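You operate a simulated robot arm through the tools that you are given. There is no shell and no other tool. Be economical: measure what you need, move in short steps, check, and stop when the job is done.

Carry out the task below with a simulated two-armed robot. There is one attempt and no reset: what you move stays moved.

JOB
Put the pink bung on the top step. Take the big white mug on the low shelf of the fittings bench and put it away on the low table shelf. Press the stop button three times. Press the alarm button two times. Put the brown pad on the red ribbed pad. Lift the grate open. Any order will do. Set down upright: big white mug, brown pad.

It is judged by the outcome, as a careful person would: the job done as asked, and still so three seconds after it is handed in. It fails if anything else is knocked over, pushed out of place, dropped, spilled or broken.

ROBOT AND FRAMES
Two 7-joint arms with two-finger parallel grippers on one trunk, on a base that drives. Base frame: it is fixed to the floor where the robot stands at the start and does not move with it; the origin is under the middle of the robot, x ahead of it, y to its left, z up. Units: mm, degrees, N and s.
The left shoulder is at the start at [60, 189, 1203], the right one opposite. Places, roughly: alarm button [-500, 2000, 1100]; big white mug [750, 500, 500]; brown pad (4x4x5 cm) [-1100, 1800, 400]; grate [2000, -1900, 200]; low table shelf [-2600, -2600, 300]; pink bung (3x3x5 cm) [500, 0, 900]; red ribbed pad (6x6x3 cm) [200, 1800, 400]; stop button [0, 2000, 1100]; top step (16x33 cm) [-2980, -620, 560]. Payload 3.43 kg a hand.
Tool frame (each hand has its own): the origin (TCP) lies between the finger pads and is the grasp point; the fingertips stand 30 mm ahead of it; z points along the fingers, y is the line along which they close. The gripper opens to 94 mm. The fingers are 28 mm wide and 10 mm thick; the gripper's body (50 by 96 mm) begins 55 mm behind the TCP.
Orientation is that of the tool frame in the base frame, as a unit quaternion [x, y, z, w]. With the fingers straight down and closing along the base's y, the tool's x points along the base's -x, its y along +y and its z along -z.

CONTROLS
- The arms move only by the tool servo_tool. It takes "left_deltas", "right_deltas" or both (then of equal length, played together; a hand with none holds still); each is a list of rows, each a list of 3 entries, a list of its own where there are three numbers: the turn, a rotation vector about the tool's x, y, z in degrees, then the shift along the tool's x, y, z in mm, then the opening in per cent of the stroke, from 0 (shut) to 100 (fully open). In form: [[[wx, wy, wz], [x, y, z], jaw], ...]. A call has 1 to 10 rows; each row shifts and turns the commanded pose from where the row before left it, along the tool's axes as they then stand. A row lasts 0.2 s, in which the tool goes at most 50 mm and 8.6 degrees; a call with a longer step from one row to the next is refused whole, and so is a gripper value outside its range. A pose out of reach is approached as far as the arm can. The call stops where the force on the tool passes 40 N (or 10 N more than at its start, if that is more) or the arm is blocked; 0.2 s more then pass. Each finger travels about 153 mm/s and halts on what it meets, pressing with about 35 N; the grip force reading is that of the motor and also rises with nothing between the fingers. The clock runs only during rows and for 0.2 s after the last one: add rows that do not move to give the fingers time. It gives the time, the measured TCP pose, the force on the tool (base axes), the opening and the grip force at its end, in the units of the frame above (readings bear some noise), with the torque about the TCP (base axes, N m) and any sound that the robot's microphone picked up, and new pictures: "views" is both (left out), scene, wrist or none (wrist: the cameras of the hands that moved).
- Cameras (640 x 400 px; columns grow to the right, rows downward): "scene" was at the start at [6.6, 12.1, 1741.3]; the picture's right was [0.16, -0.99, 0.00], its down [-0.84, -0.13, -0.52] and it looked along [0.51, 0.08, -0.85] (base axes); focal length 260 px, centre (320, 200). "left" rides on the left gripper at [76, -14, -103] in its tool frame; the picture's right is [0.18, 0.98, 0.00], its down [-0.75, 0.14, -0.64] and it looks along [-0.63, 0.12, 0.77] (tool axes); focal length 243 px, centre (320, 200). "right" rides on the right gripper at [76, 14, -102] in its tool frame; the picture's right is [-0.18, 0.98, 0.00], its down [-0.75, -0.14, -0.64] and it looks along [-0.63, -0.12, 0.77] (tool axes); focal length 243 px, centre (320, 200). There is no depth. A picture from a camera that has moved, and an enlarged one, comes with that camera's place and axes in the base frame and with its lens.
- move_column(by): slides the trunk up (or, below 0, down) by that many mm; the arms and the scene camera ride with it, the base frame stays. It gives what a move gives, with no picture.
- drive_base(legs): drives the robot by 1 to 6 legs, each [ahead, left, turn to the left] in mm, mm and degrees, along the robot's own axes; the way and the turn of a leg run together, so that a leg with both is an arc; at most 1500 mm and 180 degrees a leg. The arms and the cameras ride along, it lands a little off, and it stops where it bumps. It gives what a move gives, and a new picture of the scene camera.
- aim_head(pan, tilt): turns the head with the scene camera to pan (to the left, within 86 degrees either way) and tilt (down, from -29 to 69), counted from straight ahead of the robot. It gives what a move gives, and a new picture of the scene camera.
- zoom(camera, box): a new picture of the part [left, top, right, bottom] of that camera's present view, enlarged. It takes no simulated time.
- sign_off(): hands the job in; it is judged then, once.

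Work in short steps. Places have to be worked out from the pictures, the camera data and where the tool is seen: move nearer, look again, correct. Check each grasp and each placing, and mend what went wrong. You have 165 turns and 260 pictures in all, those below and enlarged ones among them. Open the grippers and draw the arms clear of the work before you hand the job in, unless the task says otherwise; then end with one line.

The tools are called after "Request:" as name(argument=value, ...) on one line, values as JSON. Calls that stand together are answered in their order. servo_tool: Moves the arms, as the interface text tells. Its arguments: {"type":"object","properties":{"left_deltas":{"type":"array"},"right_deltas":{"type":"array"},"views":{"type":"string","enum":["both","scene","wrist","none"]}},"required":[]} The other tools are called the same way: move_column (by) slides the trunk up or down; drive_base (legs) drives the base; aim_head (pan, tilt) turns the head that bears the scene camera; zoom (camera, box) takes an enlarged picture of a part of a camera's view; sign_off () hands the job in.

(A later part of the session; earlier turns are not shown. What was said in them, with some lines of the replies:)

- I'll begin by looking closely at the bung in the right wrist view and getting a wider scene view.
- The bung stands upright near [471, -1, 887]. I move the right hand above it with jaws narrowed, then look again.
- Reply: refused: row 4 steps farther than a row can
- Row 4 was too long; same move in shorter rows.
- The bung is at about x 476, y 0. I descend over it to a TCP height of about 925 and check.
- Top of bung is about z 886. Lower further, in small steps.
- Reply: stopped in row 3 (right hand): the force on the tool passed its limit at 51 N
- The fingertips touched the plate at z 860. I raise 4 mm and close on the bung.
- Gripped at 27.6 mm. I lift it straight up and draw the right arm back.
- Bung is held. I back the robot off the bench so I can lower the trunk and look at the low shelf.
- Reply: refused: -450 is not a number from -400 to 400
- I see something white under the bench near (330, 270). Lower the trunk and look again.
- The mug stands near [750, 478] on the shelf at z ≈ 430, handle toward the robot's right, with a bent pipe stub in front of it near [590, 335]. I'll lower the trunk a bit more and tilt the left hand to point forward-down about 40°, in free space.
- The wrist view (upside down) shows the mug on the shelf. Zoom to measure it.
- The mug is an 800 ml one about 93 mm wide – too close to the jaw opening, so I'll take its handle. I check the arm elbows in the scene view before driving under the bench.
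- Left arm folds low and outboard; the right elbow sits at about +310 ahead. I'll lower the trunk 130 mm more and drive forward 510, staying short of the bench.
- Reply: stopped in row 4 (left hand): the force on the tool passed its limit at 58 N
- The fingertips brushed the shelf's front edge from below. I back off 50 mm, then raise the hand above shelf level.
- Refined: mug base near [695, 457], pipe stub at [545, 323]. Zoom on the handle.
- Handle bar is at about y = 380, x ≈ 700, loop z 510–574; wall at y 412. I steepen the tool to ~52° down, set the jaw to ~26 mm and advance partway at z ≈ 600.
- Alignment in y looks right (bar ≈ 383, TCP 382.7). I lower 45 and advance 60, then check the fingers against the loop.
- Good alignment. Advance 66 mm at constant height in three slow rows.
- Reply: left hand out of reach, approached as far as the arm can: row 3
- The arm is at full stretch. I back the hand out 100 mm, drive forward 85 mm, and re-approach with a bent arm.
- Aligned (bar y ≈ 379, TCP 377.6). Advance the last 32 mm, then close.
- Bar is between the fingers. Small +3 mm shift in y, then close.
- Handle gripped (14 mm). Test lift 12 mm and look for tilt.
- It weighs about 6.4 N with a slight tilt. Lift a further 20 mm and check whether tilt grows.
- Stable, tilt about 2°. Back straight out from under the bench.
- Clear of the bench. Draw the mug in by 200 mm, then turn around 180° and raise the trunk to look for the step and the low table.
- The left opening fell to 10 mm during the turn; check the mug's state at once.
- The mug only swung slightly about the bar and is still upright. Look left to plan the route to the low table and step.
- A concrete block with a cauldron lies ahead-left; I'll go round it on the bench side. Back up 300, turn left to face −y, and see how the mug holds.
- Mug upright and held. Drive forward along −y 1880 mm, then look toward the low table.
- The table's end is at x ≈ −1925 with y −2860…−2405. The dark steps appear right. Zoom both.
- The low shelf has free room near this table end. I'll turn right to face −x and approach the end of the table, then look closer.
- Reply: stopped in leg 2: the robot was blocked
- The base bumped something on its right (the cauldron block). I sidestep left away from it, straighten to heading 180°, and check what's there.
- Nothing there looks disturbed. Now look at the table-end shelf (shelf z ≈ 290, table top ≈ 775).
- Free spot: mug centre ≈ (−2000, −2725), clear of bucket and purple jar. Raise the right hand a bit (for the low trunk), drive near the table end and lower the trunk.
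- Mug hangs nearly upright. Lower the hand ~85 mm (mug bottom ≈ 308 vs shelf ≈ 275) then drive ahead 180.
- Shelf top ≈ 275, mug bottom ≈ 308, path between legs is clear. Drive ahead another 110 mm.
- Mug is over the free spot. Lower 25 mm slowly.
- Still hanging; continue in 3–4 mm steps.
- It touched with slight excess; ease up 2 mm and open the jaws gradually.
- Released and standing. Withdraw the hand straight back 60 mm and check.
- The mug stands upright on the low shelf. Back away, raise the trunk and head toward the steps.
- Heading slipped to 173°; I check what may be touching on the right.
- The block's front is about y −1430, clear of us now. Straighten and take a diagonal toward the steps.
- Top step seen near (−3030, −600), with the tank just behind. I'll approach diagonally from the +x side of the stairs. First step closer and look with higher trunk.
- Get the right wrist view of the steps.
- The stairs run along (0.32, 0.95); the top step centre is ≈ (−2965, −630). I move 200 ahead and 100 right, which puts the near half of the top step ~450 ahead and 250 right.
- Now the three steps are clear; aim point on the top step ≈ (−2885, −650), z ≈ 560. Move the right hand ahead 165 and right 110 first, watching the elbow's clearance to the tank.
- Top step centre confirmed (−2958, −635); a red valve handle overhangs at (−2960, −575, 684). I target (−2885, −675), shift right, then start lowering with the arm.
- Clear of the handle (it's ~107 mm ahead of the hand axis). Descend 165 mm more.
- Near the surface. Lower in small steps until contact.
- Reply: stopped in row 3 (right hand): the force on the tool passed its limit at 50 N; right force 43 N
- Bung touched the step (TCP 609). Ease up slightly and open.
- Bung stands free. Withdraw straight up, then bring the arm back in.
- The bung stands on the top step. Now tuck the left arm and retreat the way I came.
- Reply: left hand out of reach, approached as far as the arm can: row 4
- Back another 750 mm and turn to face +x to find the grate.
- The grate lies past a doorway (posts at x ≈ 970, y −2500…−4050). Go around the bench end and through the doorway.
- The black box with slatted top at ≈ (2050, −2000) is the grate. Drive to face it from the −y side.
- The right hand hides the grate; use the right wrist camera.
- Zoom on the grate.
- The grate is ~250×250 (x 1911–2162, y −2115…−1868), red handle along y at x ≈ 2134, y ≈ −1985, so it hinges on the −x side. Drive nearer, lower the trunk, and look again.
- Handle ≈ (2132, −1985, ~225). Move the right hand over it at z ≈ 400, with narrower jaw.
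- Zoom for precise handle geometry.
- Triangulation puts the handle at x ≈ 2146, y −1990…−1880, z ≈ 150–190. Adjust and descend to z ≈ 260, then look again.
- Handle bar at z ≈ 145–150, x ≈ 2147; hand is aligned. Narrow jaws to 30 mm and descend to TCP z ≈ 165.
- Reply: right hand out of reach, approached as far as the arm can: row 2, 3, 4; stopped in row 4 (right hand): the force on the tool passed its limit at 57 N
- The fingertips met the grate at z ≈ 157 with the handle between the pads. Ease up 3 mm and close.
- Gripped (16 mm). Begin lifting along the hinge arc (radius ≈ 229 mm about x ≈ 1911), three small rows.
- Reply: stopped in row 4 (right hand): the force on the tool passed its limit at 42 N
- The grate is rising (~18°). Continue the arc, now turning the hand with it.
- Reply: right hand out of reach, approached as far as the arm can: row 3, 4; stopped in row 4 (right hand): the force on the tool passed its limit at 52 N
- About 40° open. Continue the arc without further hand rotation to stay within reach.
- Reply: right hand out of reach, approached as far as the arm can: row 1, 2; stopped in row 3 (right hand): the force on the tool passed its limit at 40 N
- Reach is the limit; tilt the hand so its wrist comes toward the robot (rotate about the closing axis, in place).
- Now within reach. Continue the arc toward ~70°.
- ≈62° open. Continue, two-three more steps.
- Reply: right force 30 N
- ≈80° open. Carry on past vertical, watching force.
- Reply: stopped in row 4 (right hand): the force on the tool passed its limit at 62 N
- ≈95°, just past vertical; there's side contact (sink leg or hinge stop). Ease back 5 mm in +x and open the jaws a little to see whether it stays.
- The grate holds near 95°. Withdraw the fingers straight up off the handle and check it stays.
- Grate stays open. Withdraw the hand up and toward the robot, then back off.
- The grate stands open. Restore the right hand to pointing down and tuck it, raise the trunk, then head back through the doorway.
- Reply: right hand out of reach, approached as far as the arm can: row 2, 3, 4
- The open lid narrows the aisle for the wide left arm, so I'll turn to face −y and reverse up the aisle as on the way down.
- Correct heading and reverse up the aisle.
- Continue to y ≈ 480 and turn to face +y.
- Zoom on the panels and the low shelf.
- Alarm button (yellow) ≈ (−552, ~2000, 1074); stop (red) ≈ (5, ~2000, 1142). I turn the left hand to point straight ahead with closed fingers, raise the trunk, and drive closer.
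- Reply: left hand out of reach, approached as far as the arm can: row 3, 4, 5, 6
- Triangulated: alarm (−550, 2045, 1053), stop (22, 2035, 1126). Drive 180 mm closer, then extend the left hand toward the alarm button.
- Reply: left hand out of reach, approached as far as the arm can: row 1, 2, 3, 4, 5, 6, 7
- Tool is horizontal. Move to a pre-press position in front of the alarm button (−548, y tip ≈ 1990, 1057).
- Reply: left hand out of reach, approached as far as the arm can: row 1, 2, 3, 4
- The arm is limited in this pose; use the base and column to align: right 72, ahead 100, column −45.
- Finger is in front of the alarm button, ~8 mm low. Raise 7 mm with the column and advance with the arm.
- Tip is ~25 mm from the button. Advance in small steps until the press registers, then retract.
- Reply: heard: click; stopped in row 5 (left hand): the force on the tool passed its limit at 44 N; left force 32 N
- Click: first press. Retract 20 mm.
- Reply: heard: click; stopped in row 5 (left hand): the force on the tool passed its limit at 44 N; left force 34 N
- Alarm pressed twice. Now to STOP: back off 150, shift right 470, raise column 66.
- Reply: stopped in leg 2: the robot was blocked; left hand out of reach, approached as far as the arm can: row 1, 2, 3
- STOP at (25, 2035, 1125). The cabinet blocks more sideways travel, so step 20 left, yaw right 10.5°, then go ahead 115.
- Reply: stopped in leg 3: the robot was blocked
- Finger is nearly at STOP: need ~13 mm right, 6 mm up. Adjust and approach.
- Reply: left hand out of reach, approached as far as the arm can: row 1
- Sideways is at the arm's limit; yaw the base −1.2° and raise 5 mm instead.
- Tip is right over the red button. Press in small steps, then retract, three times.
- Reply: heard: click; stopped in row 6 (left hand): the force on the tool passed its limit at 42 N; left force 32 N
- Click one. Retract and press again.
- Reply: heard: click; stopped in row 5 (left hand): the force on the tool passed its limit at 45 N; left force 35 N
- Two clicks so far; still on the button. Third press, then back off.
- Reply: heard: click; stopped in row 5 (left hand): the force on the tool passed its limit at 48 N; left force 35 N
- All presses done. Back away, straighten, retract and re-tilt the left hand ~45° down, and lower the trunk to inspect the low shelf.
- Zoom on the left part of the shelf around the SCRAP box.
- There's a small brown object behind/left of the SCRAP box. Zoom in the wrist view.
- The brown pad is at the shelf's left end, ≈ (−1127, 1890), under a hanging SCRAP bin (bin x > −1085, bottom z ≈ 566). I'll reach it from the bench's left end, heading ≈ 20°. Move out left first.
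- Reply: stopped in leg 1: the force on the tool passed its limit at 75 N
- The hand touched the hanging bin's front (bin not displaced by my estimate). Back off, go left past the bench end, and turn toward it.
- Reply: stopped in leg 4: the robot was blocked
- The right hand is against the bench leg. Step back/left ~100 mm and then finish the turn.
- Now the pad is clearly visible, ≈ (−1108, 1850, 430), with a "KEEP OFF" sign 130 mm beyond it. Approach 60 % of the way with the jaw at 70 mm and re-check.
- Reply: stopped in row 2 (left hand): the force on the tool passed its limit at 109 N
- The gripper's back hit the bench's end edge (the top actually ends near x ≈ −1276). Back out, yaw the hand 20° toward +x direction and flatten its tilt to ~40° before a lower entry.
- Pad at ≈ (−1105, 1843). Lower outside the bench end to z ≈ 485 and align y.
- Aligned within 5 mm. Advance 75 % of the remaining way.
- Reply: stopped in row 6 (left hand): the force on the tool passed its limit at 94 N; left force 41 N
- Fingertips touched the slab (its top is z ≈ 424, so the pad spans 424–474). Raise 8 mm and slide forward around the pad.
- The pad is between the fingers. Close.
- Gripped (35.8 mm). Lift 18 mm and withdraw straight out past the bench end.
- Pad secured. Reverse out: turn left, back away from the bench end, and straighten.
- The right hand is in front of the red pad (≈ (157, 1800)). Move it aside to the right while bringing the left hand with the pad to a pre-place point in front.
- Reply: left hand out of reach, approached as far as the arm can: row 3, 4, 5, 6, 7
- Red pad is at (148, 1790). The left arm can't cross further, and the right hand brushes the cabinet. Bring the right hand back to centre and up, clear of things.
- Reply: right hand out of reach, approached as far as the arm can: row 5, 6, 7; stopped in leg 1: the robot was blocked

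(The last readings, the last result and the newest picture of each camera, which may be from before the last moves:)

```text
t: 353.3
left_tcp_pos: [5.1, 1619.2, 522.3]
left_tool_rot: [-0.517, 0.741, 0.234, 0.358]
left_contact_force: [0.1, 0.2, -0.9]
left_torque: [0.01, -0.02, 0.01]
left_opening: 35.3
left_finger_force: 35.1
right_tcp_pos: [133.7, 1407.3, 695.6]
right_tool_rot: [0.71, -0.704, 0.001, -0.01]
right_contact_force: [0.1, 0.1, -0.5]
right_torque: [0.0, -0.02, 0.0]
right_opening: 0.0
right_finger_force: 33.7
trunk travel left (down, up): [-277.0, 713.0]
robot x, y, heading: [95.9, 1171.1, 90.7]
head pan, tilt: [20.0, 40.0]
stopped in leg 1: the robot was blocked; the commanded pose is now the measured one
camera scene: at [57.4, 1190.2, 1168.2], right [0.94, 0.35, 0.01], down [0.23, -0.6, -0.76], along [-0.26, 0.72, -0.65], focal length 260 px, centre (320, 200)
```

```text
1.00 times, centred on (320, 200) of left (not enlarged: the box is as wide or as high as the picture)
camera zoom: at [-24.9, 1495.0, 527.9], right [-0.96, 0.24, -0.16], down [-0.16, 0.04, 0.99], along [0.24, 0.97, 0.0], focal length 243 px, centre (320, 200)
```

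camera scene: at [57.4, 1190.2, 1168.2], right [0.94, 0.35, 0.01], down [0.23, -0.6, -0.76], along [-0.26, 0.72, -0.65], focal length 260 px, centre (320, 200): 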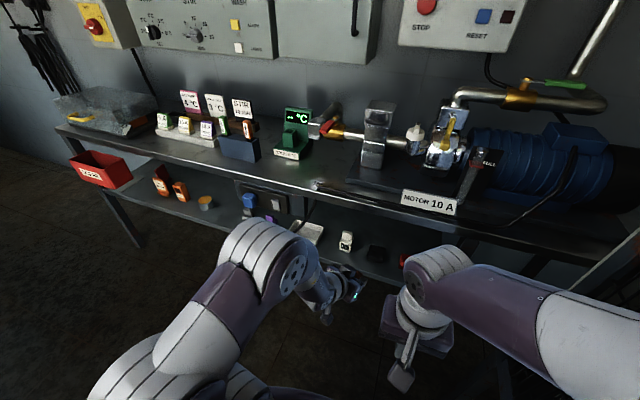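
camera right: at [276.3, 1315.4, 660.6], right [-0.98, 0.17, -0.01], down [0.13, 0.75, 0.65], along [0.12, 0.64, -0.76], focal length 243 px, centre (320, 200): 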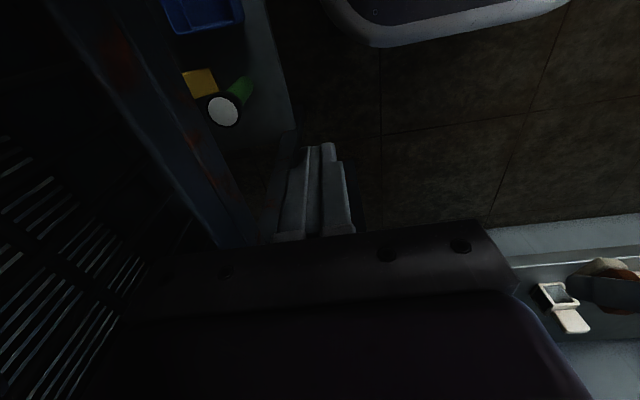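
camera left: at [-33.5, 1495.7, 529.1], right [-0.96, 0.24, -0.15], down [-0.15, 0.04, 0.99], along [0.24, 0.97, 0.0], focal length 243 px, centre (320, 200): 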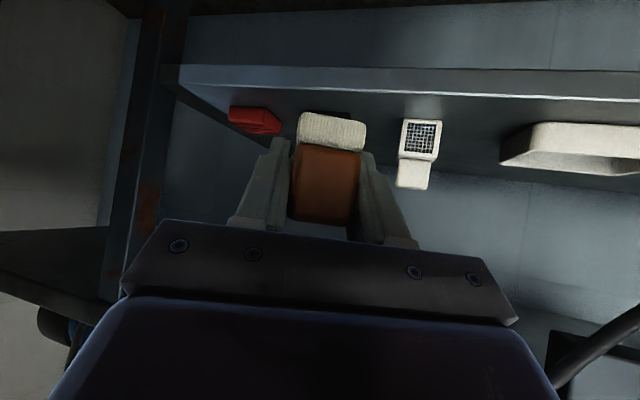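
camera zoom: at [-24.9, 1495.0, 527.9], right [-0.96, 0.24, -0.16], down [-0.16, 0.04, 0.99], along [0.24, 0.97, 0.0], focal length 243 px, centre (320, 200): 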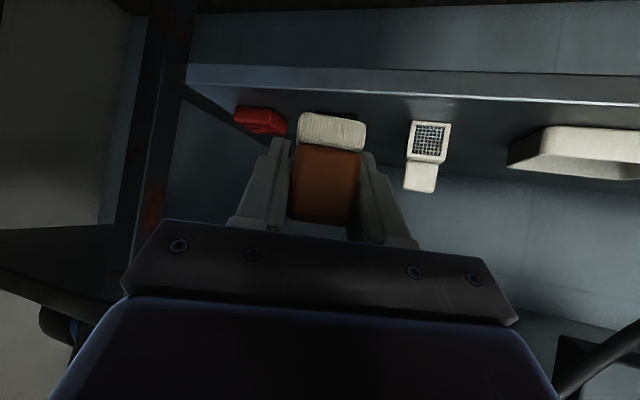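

The cabinet side limits us. Shift left 130, yaw right 30°, so the hand points toward the red pad; then check.

Request:
drive_base(legs=[[0, 130, 0], [0, 0, -30]])

Request:
zoom(camera="left", box=[0, 0, 640, 400])

```text
t: 356.1
left_tcp_pos: [117.7, 1600.5, 522.9]
left_tool_rot: [-0.306, 0.851, 0.137, 0.403]
left_contact_force: [-0.4, 0.6, 0.3]
left_torque: [0.0, 0.01, -0.03]
left_opening: 35.5
left_finger_force: 35.1
right_tcp_pos: [123.0, 1353.0, 695.0]
right_tool_rot: [-0.505, 0.863, 0.0, 0.007]
right_contact_force: [-1.3, -0.6, 0.2]
right_torque: [0.01, 0.0, 0.01]
right_opening: 0.0
right_finger_force: 33.4
trunk travel left (down, up): [-277.0, 713.0]
robot x, y, heading: [-34.2, 1168.0, 60.6]
head pan, tilt: [20.0, 40.0]
camera scene: at [-47.4, 1200.9, 1168.5], right [0.99, -0.16, 0.0], down [-0.1, -0.63, -0.77], along [0.12, 0.76, -0.64], focal length 260 px, centre (320, 200)
```

scene: 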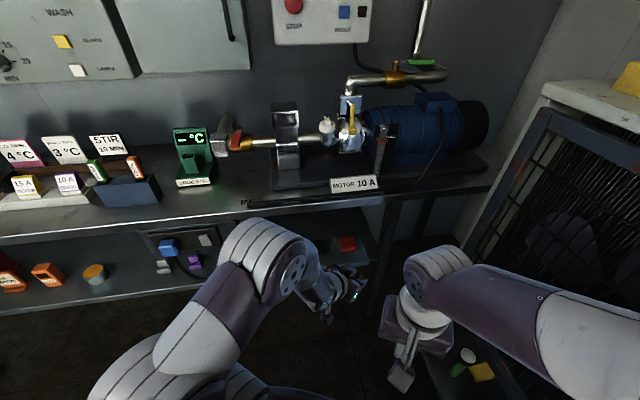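

```text
1.00 times, centred on (320, 200) of left (not enlarged: the box is as wide or as high as the picture)
camera zoom: at [28.6, 1509.8, 529.0], right [-0.71, 0.69, -0.15], down [-0.11, 0.11, 0.99], along [0.7, 0.72, 0.0], focal length 243 px, centre (320, 200)
```

zoom: 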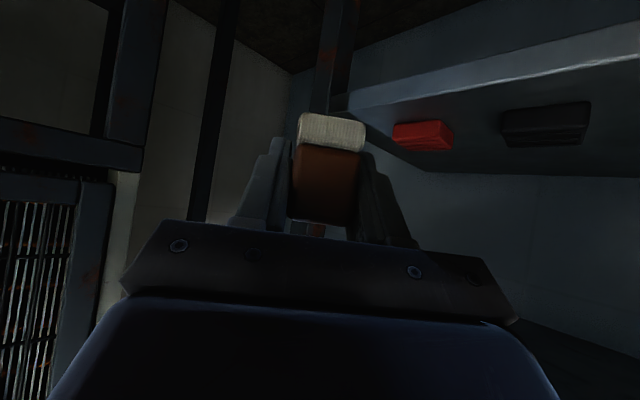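

Red pad at (151, 1791). Move the left hand by arm toward it, staying ~20 mm high.

Request:
servo_tool(left_deltas=[[[0, 0, 0], [-17.4, 25.6, 24.4], 20], [[0, 0, 0], [-17.4, 25.6, 24.4], 20], [[0, 0, 0], [-17.4, 25.6, 24.4], 20], [[0, 0, 0], [-17.4, 25.6, 24.4], 20], [[0, 0, 0], [0, 0, 0], 20]], views="wrist")

```text
t: 357.3
left_tcp_pos: [145.3, 1756.1, 511.9]
left_tool_rot: [-0.306, 0.852, 0.137, 0.402]
left_contact_force: [0.6, -0.5, -1.3]
left_torque: [-0.02, -0.02, -0.03]
left_opening: 35.1
left_finger_force: 35.0
right_tcp_pos: [123.2, 1353.7, 695.8]
right_tool_rot: [-0.505, 0.863, 0.002, 0.006]
right_contact_force: [0.3, 0.2, 0.1]
right_torque: [0.01, 0.01, 0.03]
right_opening: 0.0
right_finger_force: 33.0
trunk travel left (down, up): [-277.0, 713.0]
robot x, y, heading: [-28.8, 1173.1, 60.6]
head pan, tilt: [20.0, 40.0]
camera left: at [56.3, 1665.0, 517.9], right [-0.71, 0.69, -0.15], down [-0.11, 0.11, 0.99], along [0.69, 0.72, -0.01], focal length 243 px, centre (320, 200)
```

left: 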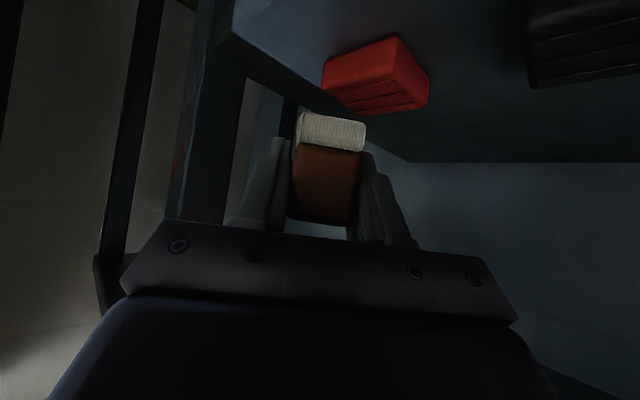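

Zoom for the red pad's outline.

Request:
zoom(camera="left", box=[270, 10, 470, 150])

Request:
zoom(camera="scene", box=[270, 180, 430, 310])

```text
2.86 times, centred on (370, 80) of left
camera zoom: at [56.3, 1665.0, 517.9], right [-0.71, 0.69, -0.15], down [-0.11, 0.11, 0.99], along [0.69, 0.72, -0.01], focal length 693 px, centre (177, 543)
```

zoom: 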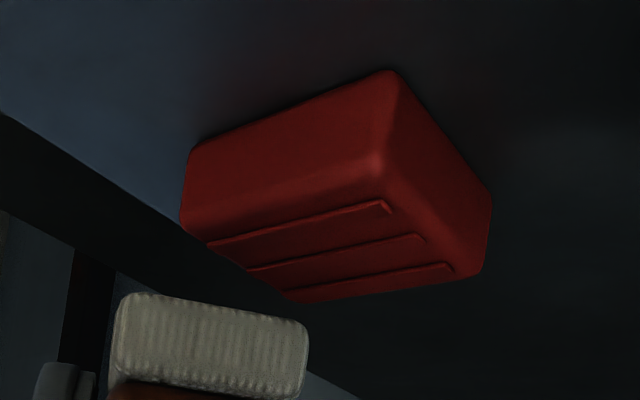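

```text
3.08 times, centred on (350, 245) of scene
camera zoom: at [-47.3, 1201.0, 1168.5], right [0.99, -0.16, 0.0], down [-0.1, -0.63, -0.77], along [0.12, 0.76, -0.64], focal length 802 px, centre (228, 62)
```

zoom: 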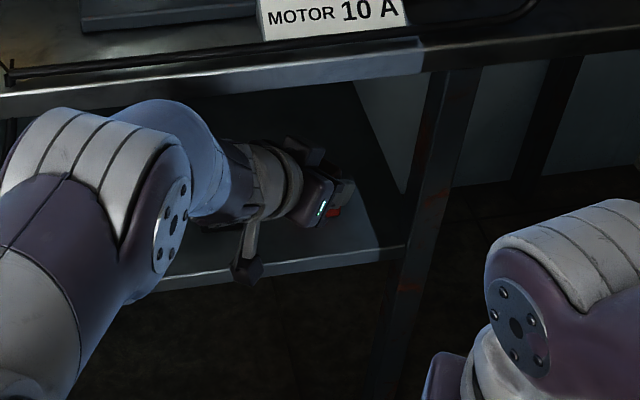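

Red pad centre ≈ (166, 1822), top z ≈ 429. Move the TCP to (166, 1815, 487) above it.

Request:
servo_tool(left_deltas=[[[0, 0, 0], [-7.6, 16.4, 28.4], 20], [[0, 0, 0], [-7.6, 16.4, 28.4], 20], [[0, 0, 0], [0, 0, 0], 20]], views="wrist")

Request:
zoom(camera="left", box=[240, 20, 440, 170])

```text
t: 358.1
left_tcp_pos: [166.6, 1813.8, 485.3]
left_tool_rot: [-0.306, 0.851, 0.137, 0.403]
left_contact_force: [-0.2, 0.5, -2.0]
left_torque: [0.02, 0.0, 0.0]
left_opening: 35.3
left_finger_force: 35.0
right_tcp_pos: [123.6, 1353.5, 695.4]
right_tool_rot: [-0.504, 0.863, 0.001, 0.006]
right_contact_force: [0.3, 0.2, 0.4]
right_torque: [-0.02, 0.01, -0.02]
right_opening: 0.0
right_finger_force: 32.7
trunk travel left (down, up): [-277.0, 713.0]
robot x, y, heading: [-32.0, 1172.4, 60.6]
head pan, tilt: [20.0, 40.0]
camera left: at [77.0, 1723.3, 492.1], right [-0.71, 0.69, -0.16], down [-0.11, 0.11, 0.99], along [0.7, 0.72, 0.0], focal length 243 px, centre (320, 200)
```

left: 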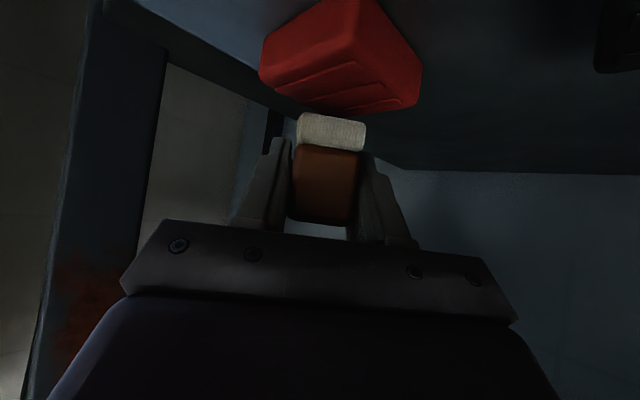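

```text
2.67 times, centred on (340, 95) of left
camera zoom: at [77.0, 1723.3, 492.1], right [-0.71, 0.69, -0.16], down [-0.11, 0.11, 0.99], along [0.7, 0.72, 0.0], focal length 647 px, centre (267, 480)
```

zoom: 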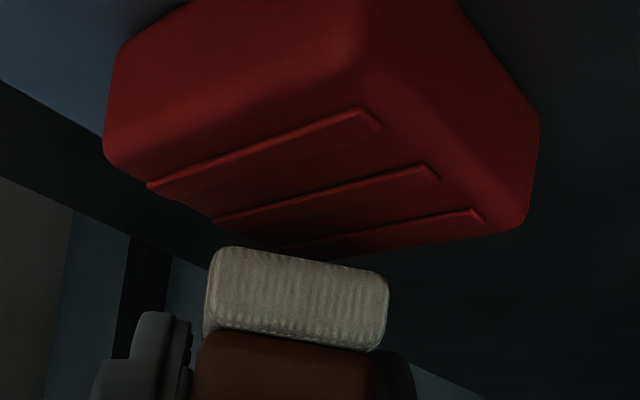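

Pad and red pad centres agree within ~4 mm. Lower 18 mm, then 2 mm steps to contact.

Request:
servo_tool(left_deltas=[[[0, 0, 0], [6.9, -2, 5.7], 20], [[0, 0, 0], [6.9, 0, 5.7], 20], [[0, 0, 0], [1.5, 0, 1.3], 20], [[0, 0, 0], [1.5, 0, 1.3], 20], [[0, 0, 0], [0, 0, 0], 20]], views="wrist")

```text
t: 359.3
left_tcp_pos: [169.3, 1812.2, 471.5]
left_tool_rot: [-0.304, 0.85, 0.14, 0.406]
left_contact_force: [-0.2, 7.2, 34.4]
left_torque: [0.08, 0.2, -0.01]
left_opening: 35.7
left_finger_force: 34.6
right_tcp_pos: [123.3, 1351.0, 696.8]
right_tool_rot: [-0.505, 0.863, 0.002, 0.007]
right_contact_force: [0.7, -0.2, 0.7]
right_torque: [0.0, 0.0, 0.0]
right_opening: 0.0
right_finger_force: 33.1
trunk travel left (down, up): [-277.0, 713.0]
robot x, y, heading: [-31.7, 1170.7, 60.4]
head pan, tilt: [20.0, 40.0]
camera left: at [79.5, 1722.7, 476.5], right [-0.71, 0.69, -0.15], down [-0.11, 0.1, 0.99], along [0.69, 0.72, 0.01], focal length 243 px, centre (320, 200)
```

left: 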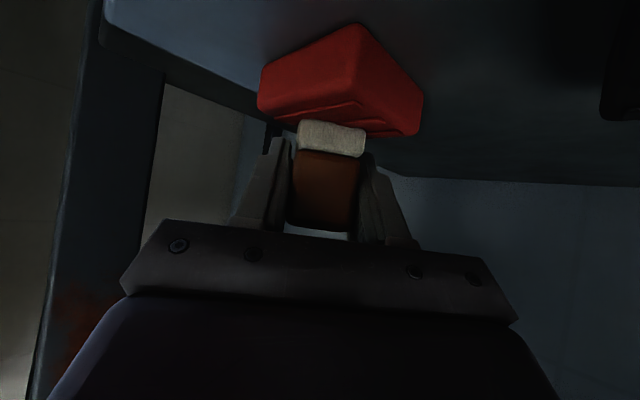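

Contact at TCP 471 (34 N). Ease up slightly and inspect before releasing.

Request:
servo_tool(left_deltas=[[[0, 0, 0], [-1.2, 0, -1], 20], [[0, 0, 0], [0, 0, 0], 20]], views="none")

Request:
zoom(camera="left", box=[240, 20, 440, 170])

```text
t: 359.9
left_tcp_pos: [168.9, 1814.0, 471.2]
left_tool_rot: [-0.306, 0.85, 0.139, 0.405]
left_contact_force: [0.7, 7.5, 30.3]
left_torque: [0.19, 0.24, -0.07]
left_opening: 35.2
left_finger_force: 35.1
right_tcp_pos: [122.9, 1351.5, 696.9]
right_tool_rot: [-0.504, 0.864, 0.002, 0.008]
right_contact_force: [0.0, -0.3, -0.1]
right_torque: [0.01, -0.02, 0.01]
right_opening: 0.0
right_finger_force: 32.9
trunk travel left (down, up): [-277.0, 713.0]
robot x, y, heading: [-31.3, 1167.8, 60.7]
head pan, tilt: [20.0, 40.0]
```

```text
2.67 times, centred on (340, 95) of left
camera zoom: at [79.4, 1722.0, 476.6], right [-0.71, 0.69, -0.15], down [-0.11, 0.1, 0.99], along [0.7, 0.72, 0.0], focal length 647 px, centre (267, 480)
```

zoom: 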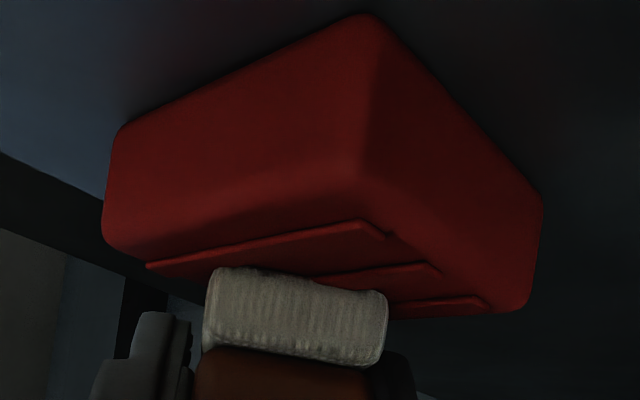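

By the plane geometry the brown pad sits ~25 mm too far back on the red pad (red centre ≈ (151, 1809)). Lift 12 mm, shift back 25 mm, and look again.

Request:
servo_tool(left_deltas=[[[0, 0, 0], [-9.2, 0, -7.6], 20], [[0, 0, 0], [16.1, 0.5, -19.5], 20], [[0, 0, 0], [0, 0, 0], 20]], views="none")

Request:
zoom(camera="left", box=[230, 0, 450, 170])

```text
t: 360.7
left_tcp_pos: [148.2, 1796.9, 479.1]
left_tool_rot: [-0.305, 0.852, 0.136, 0.402]
left_contact_force: [-0.4, -0.4, -0.3]
left_torque: [0.0, -0.06, -0.04]
left_opening: 35.5
left_finger_force: 35.0
right_tcp_pos: [122.3, 1352.4, 695.5]
right_tool_rot: [-0.504, 0.864, 0.0, 0.007]
right_contact_force: [0.1, 0.1, -0.7]
right_torque: [0.01, -0.02, -0.01]
right_opening: 0.1
right_finger_force: 32.7
trunk travel left (down, up): [-277.0, 713.0]
robot x, y, heading: [-32.2, 1168.2, 60.7]
head pan, tilt: [20.0, 40.0]
```

```text
2.35 times, centred on (340, 85) of left
camera zoom: at [58.4, 1706.3, 485.3], right [-0.71, 0.69, -0.16], down [-0.11, 0.11, 0.99], along [0.7, 0.72, -0.01], focal length 571 px, centre (273, 471)
```

zoom: 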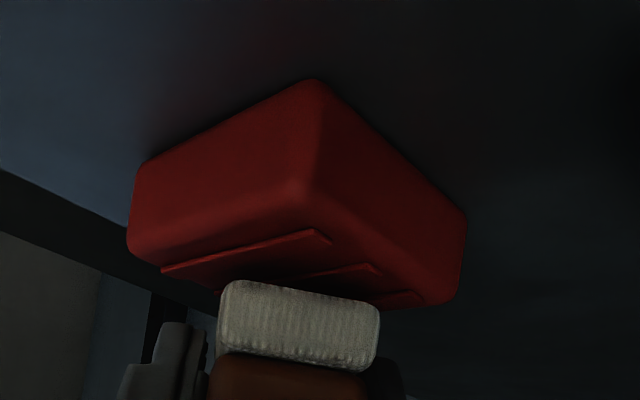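

By the rib geometry the pad is now centred over the red pad (~140 mm depth each). Lower to contact.

Request:
servo_tool(left_deltas=[[[0, 0, 0], [3.1, 0, 2.5], 20], [[0, 0, 0], [1.5, 0, 1.3], 20], [[0, 0, 0], [1.2, 0, 1], 20], [[0, 0, 0], [0, 0, 0], 20]], views="none")

Request:
zoom(camera="left", box=[230, 0, 450, 170])

```text
t: 361.7
left_tcp_pos: [147.9, 1795.9, 472.6]
left_tool_rot: [-0.306, 0.851, 0.138, 0.404]
left_contact_force: [-1.4, 0.5, 3.6]
left_torque: [0.12, 0.06, 0.05]
left_opening: 35.4
left_finger_force: 34.9
right_tcp_pos: [123.7, 1353.2, 695.9]
right_tool_rot: [-0.505, 0.863, 0.001, 0.007]
right_contact_force: [-0.3, -0.8, -1.4]
right_torque: [0.0, 0.0, -0.03]
right_opening: 0.0
right_finger_force: 33.3
trunk travel left (down, up): [-277.0, 713.0]
robot x, y, heading: [-30.4, 1166.5, 60.5]
head pan, tilt: [20.0, 40.0]
```

```text
2.35 times, centred on (340, 85) of left
camera zoom: at [59.8, 1705.9, 478.2], right [-0.71, 0.69, -0.15], down [-0.11, 0.11, 0.99], along [0.7, 0.72, 0.0], focal length 571 px, centre (273, 471)
```

zoom: 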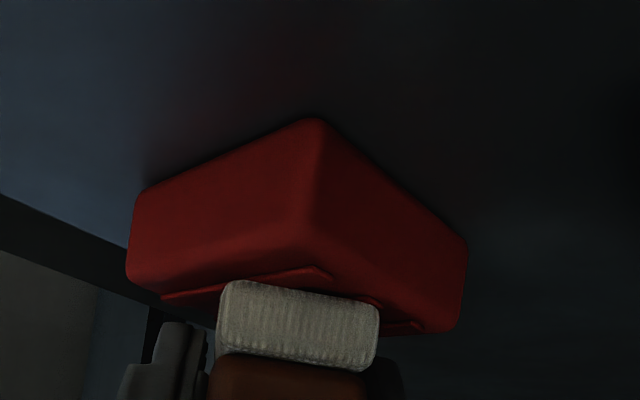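

Light contact and well centred. Release gradually, then withdraw back along the tool axis.

Request:
servo_tool(left_deltas=[[[0, 0, 0], [0, 0, 0], 34], [[0, 0, 0], [0, 0, 0], 40], [[0, 0, 0], [0, 0, 0], 48], [[0, 0, 0], [0, 0, 0], 50]], views="wrist")

Request:
servo_tool(left_deltas=[[[0, 0, 0], [0, 0, -15], 50], [[0, 0, 0], [0, 0, -25], 50], [[0, 0, 0], [0, 0, -35], 50], [[0, 0, 0], [0, 0, -40], 50], [[0, 0, 0], [0, 0, 0], 50]], views="wrist")

```text
t: 362.7
left_tcp_pos: [150.5, 1795.8, 472.5]
left_tool_rot: [-0.305, 0.852, 0.137, 0.403]
left_contact_force: [3.8, -2.8, 6.5]
left_torque: [0.09, -0.12, -0.09]
left_opening: 44.2
left_finger_force: 0.1
right_tcp_pos: [122.4, 1352.2, 697.0]
right_tool_rot: [-0.504, 0.864, 0.001, 0.007]
right_contact_force: [0.5, 0.6, -0.6]
right_torque: [-0.01, 0.02, -0.02]
right_opening: 0.0
right_finger_force: 32.8
trunk travel left (down, up): [-277.0, 713.0]
robot x, y, heading: [-29.7, 1168.2, 61.0]
head pan, tilt: [20.0, 40.0]
camera left: at [60.2, 1705.3, 478.2], right [-0.71, 0.69, -0.15], down [-0.11, 0.11, 0.99], along [0.7, 0.72, 0.0], focal length 243 px, centre (320, 200)
```

left: 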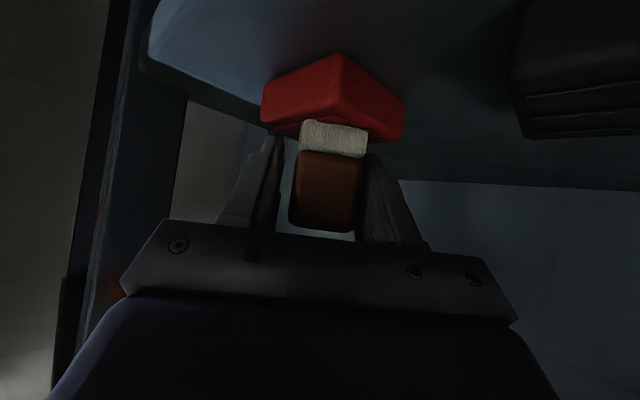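

```text
t: 363.9
left_tcp_pos: [81.2, 1742.3, 543.8]
left_tool_rot: [-0.307, 0.851, 0.138, 0.403]
left_contact_force: [-0.6, -0.5, -0.5]
left_torque: [0.01, 0.03, -0.02]
left_opening: 46.9
left_finger_force: 0.0
right_tcp_pos: [121.9, 1353.6, 695.0]
right_tool_rot: [-0.504, 0.864, 0.001, 0.006]
right_contact_force: [-0.1, 0.5, 0.4]
right_torque: [0.01, 0.0, -0.01]
right_opening: 0.0
right_finger_force: 33.0
trunk travel left (down, up): [-277.0, 713.0]
robot x, y, heading: [-26.6, 1166.2, 60.7]
head pan, tilt: [20.0, 40.0]
camera left: at [-9.0, 1652.6, 551.1], right [-0.71, 0.69, -0.15], down [-0.11, 0.11, 0.99], along [0.7, 0.72, 0.0], focal length 243 px, centre (320, 200)
```

left: 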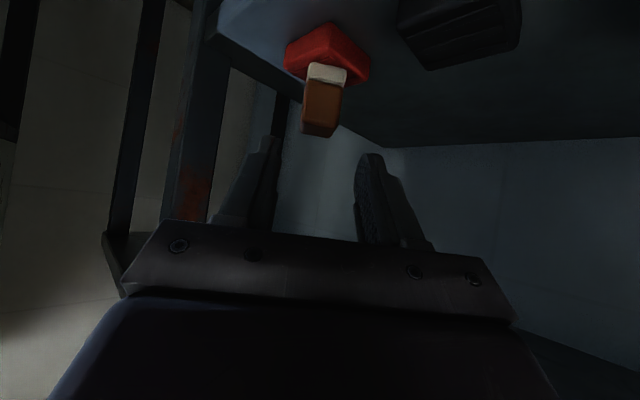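

The brown pad stands on the red pad. Back the robot away and take a last look.

Request:
drive_base(legs=[[-400, 0, 0]])

Request:
servo_tool(right_deltas=[[[0, 0, 0], [0, 0, 0], 60], [[0, 0, 0], [0, 0, 0], 60], [[0, 0, 0], [0, 0, 0], 60]], views="none")

Request:
zoom(camera="left", box=[220, 20, 420, 170])

```text
t: 366.4
left_tcp_pos: [-120.3, 1385.2, 544.2]
left_tool_rot: [-0.305, 0.852, 0.137, 0.403]
left_contact_force: [-0.2, 0.6, 0.3]
left_torque: [0.01, -0.05, -0.03]
left_opening: 47.1
left_finger_force: 0.1
right_tcp_pos: [-77.6, 995.4, 695.0]
right_tool_rot: [-0.503, 0.864, 0.001, 0.007]
right_contact_force: [-0.8, -0.8, 0.9]
right_torque: [0.0, 0.0, 0.0]
right_opening: 0.0
right_finger_force: 32.7
trunk travel left (down, up): [-277.0, 713.0]
robot x, y, heading: [-234.1, 808.2, 60.4]
head pan, tilt: [20.0, 40.0]
camera scene: at [-248.8, 843.3, 1168.5], right [0.99, -0.16, 0.0], down [-0.11, -0.63, -0.77], along [0.13, 0.76, -0.64], focal length 260 px, centre (320, 200)
```

scene: 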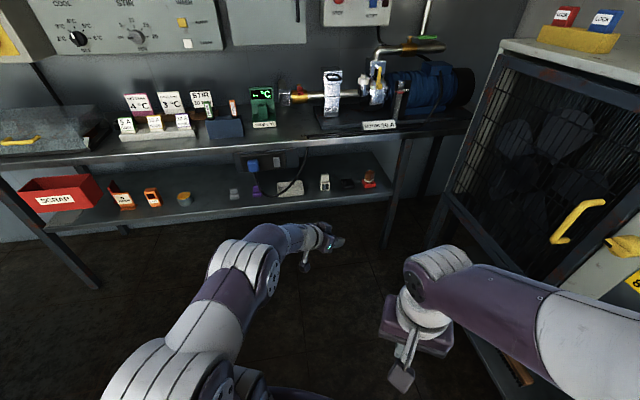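

```text
t: 367.2
left_tcp_pos: [-119.2, 1385.5, 545.0]
left_tool_rot: [-0.305, 0.852, 0.137, 0.403]
left_contact_force: [0.1, 0.0, -0.5]
left_torque: [0.0, 0.03, 0.01]
left_opening: 47.1
left_finger_force: 0.0
right_tcp_pos: [-78.3, 993.5, 695.0]
right_tool_rot: [-0.503, 0.864, 0.001, 0.007]
right_contact_force: [0.5, -0.1, -0.1]
right_torque: [-0.02, 0.05, -0.01]
right_opening: 56.2
right_finger_force: 0.0
trunk travel left (down, up): [-277.0, 713.0]
robot x, y, heading: [-231.1, 815.1, 60.5]
head pan, tilt: [20.0, 40.0]
```

```text
2.67 times, centred on (320, 95) of left
camera zoom: at [-208.7, 1295.4, 551.0], right [-0.71, 0.69, -0.15], down [-0.11, 0.11, 0.99], along [0.7, 0.72, 0.0], focal length 647 px, centre (320, 480)
```

zoom: 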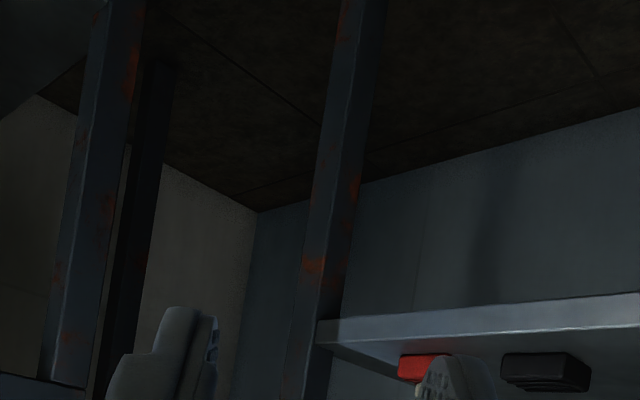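

Final check of the stacked pads in the scene view.

Request:
zoom(camera="scene", box=[300, 150, 420, 225])

Request:
zoom(camera="scene", box=[0, 80, 220, 218])

```text
5.33 times, centred on (360, 188) of scene
camera zoom: at [-248.7, 843.5, 1168.5], right [0.99, -0.16, 0.0], down [-0.11, -0.63, -0.77], along [0.13, 0.76, -0.64], focal length 1390 px, centre (107, 267)
```

zoom: 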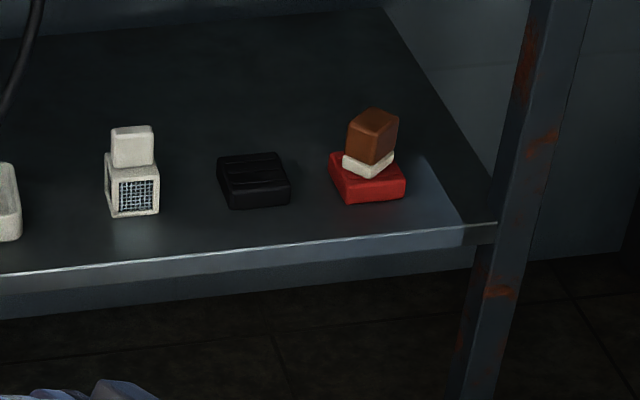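

```text
2.90 times, centred on (110, 149) of scene
camera zoom: at [-248.7, 843.5, 1168.5], right [0.99, -0.16, 0.0], down [-0.11, -0.63, -0.77], along [0.13, 0.76, -0.64], focal length 755 px, centre (929, 348)
```

zoom: 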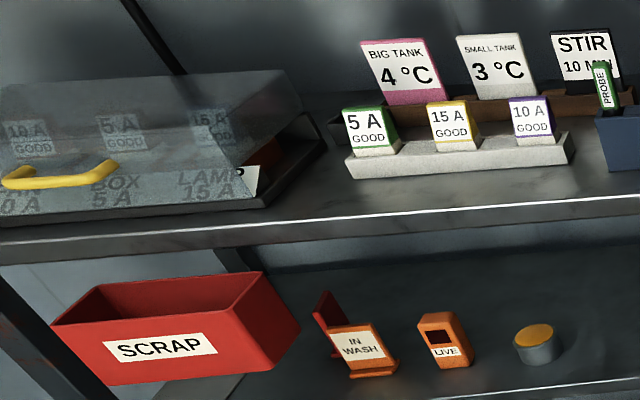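

Everything checks out: the bung is on the top step, the mug stands on the low table shelf and the grate is open. STOP was pressed three times and ALARM twice, and the brown pad sits on the red pad. Both grippers are open and clear, so I hand in.

Request:
sign_off()

```text
The job is handed in.
```

All six tasks are done and the job is handed in. Along the way the robot bumped the cauldron block, a bench leg, the cabinet and the scrap bin. I saw nothing displaced by those bumps.
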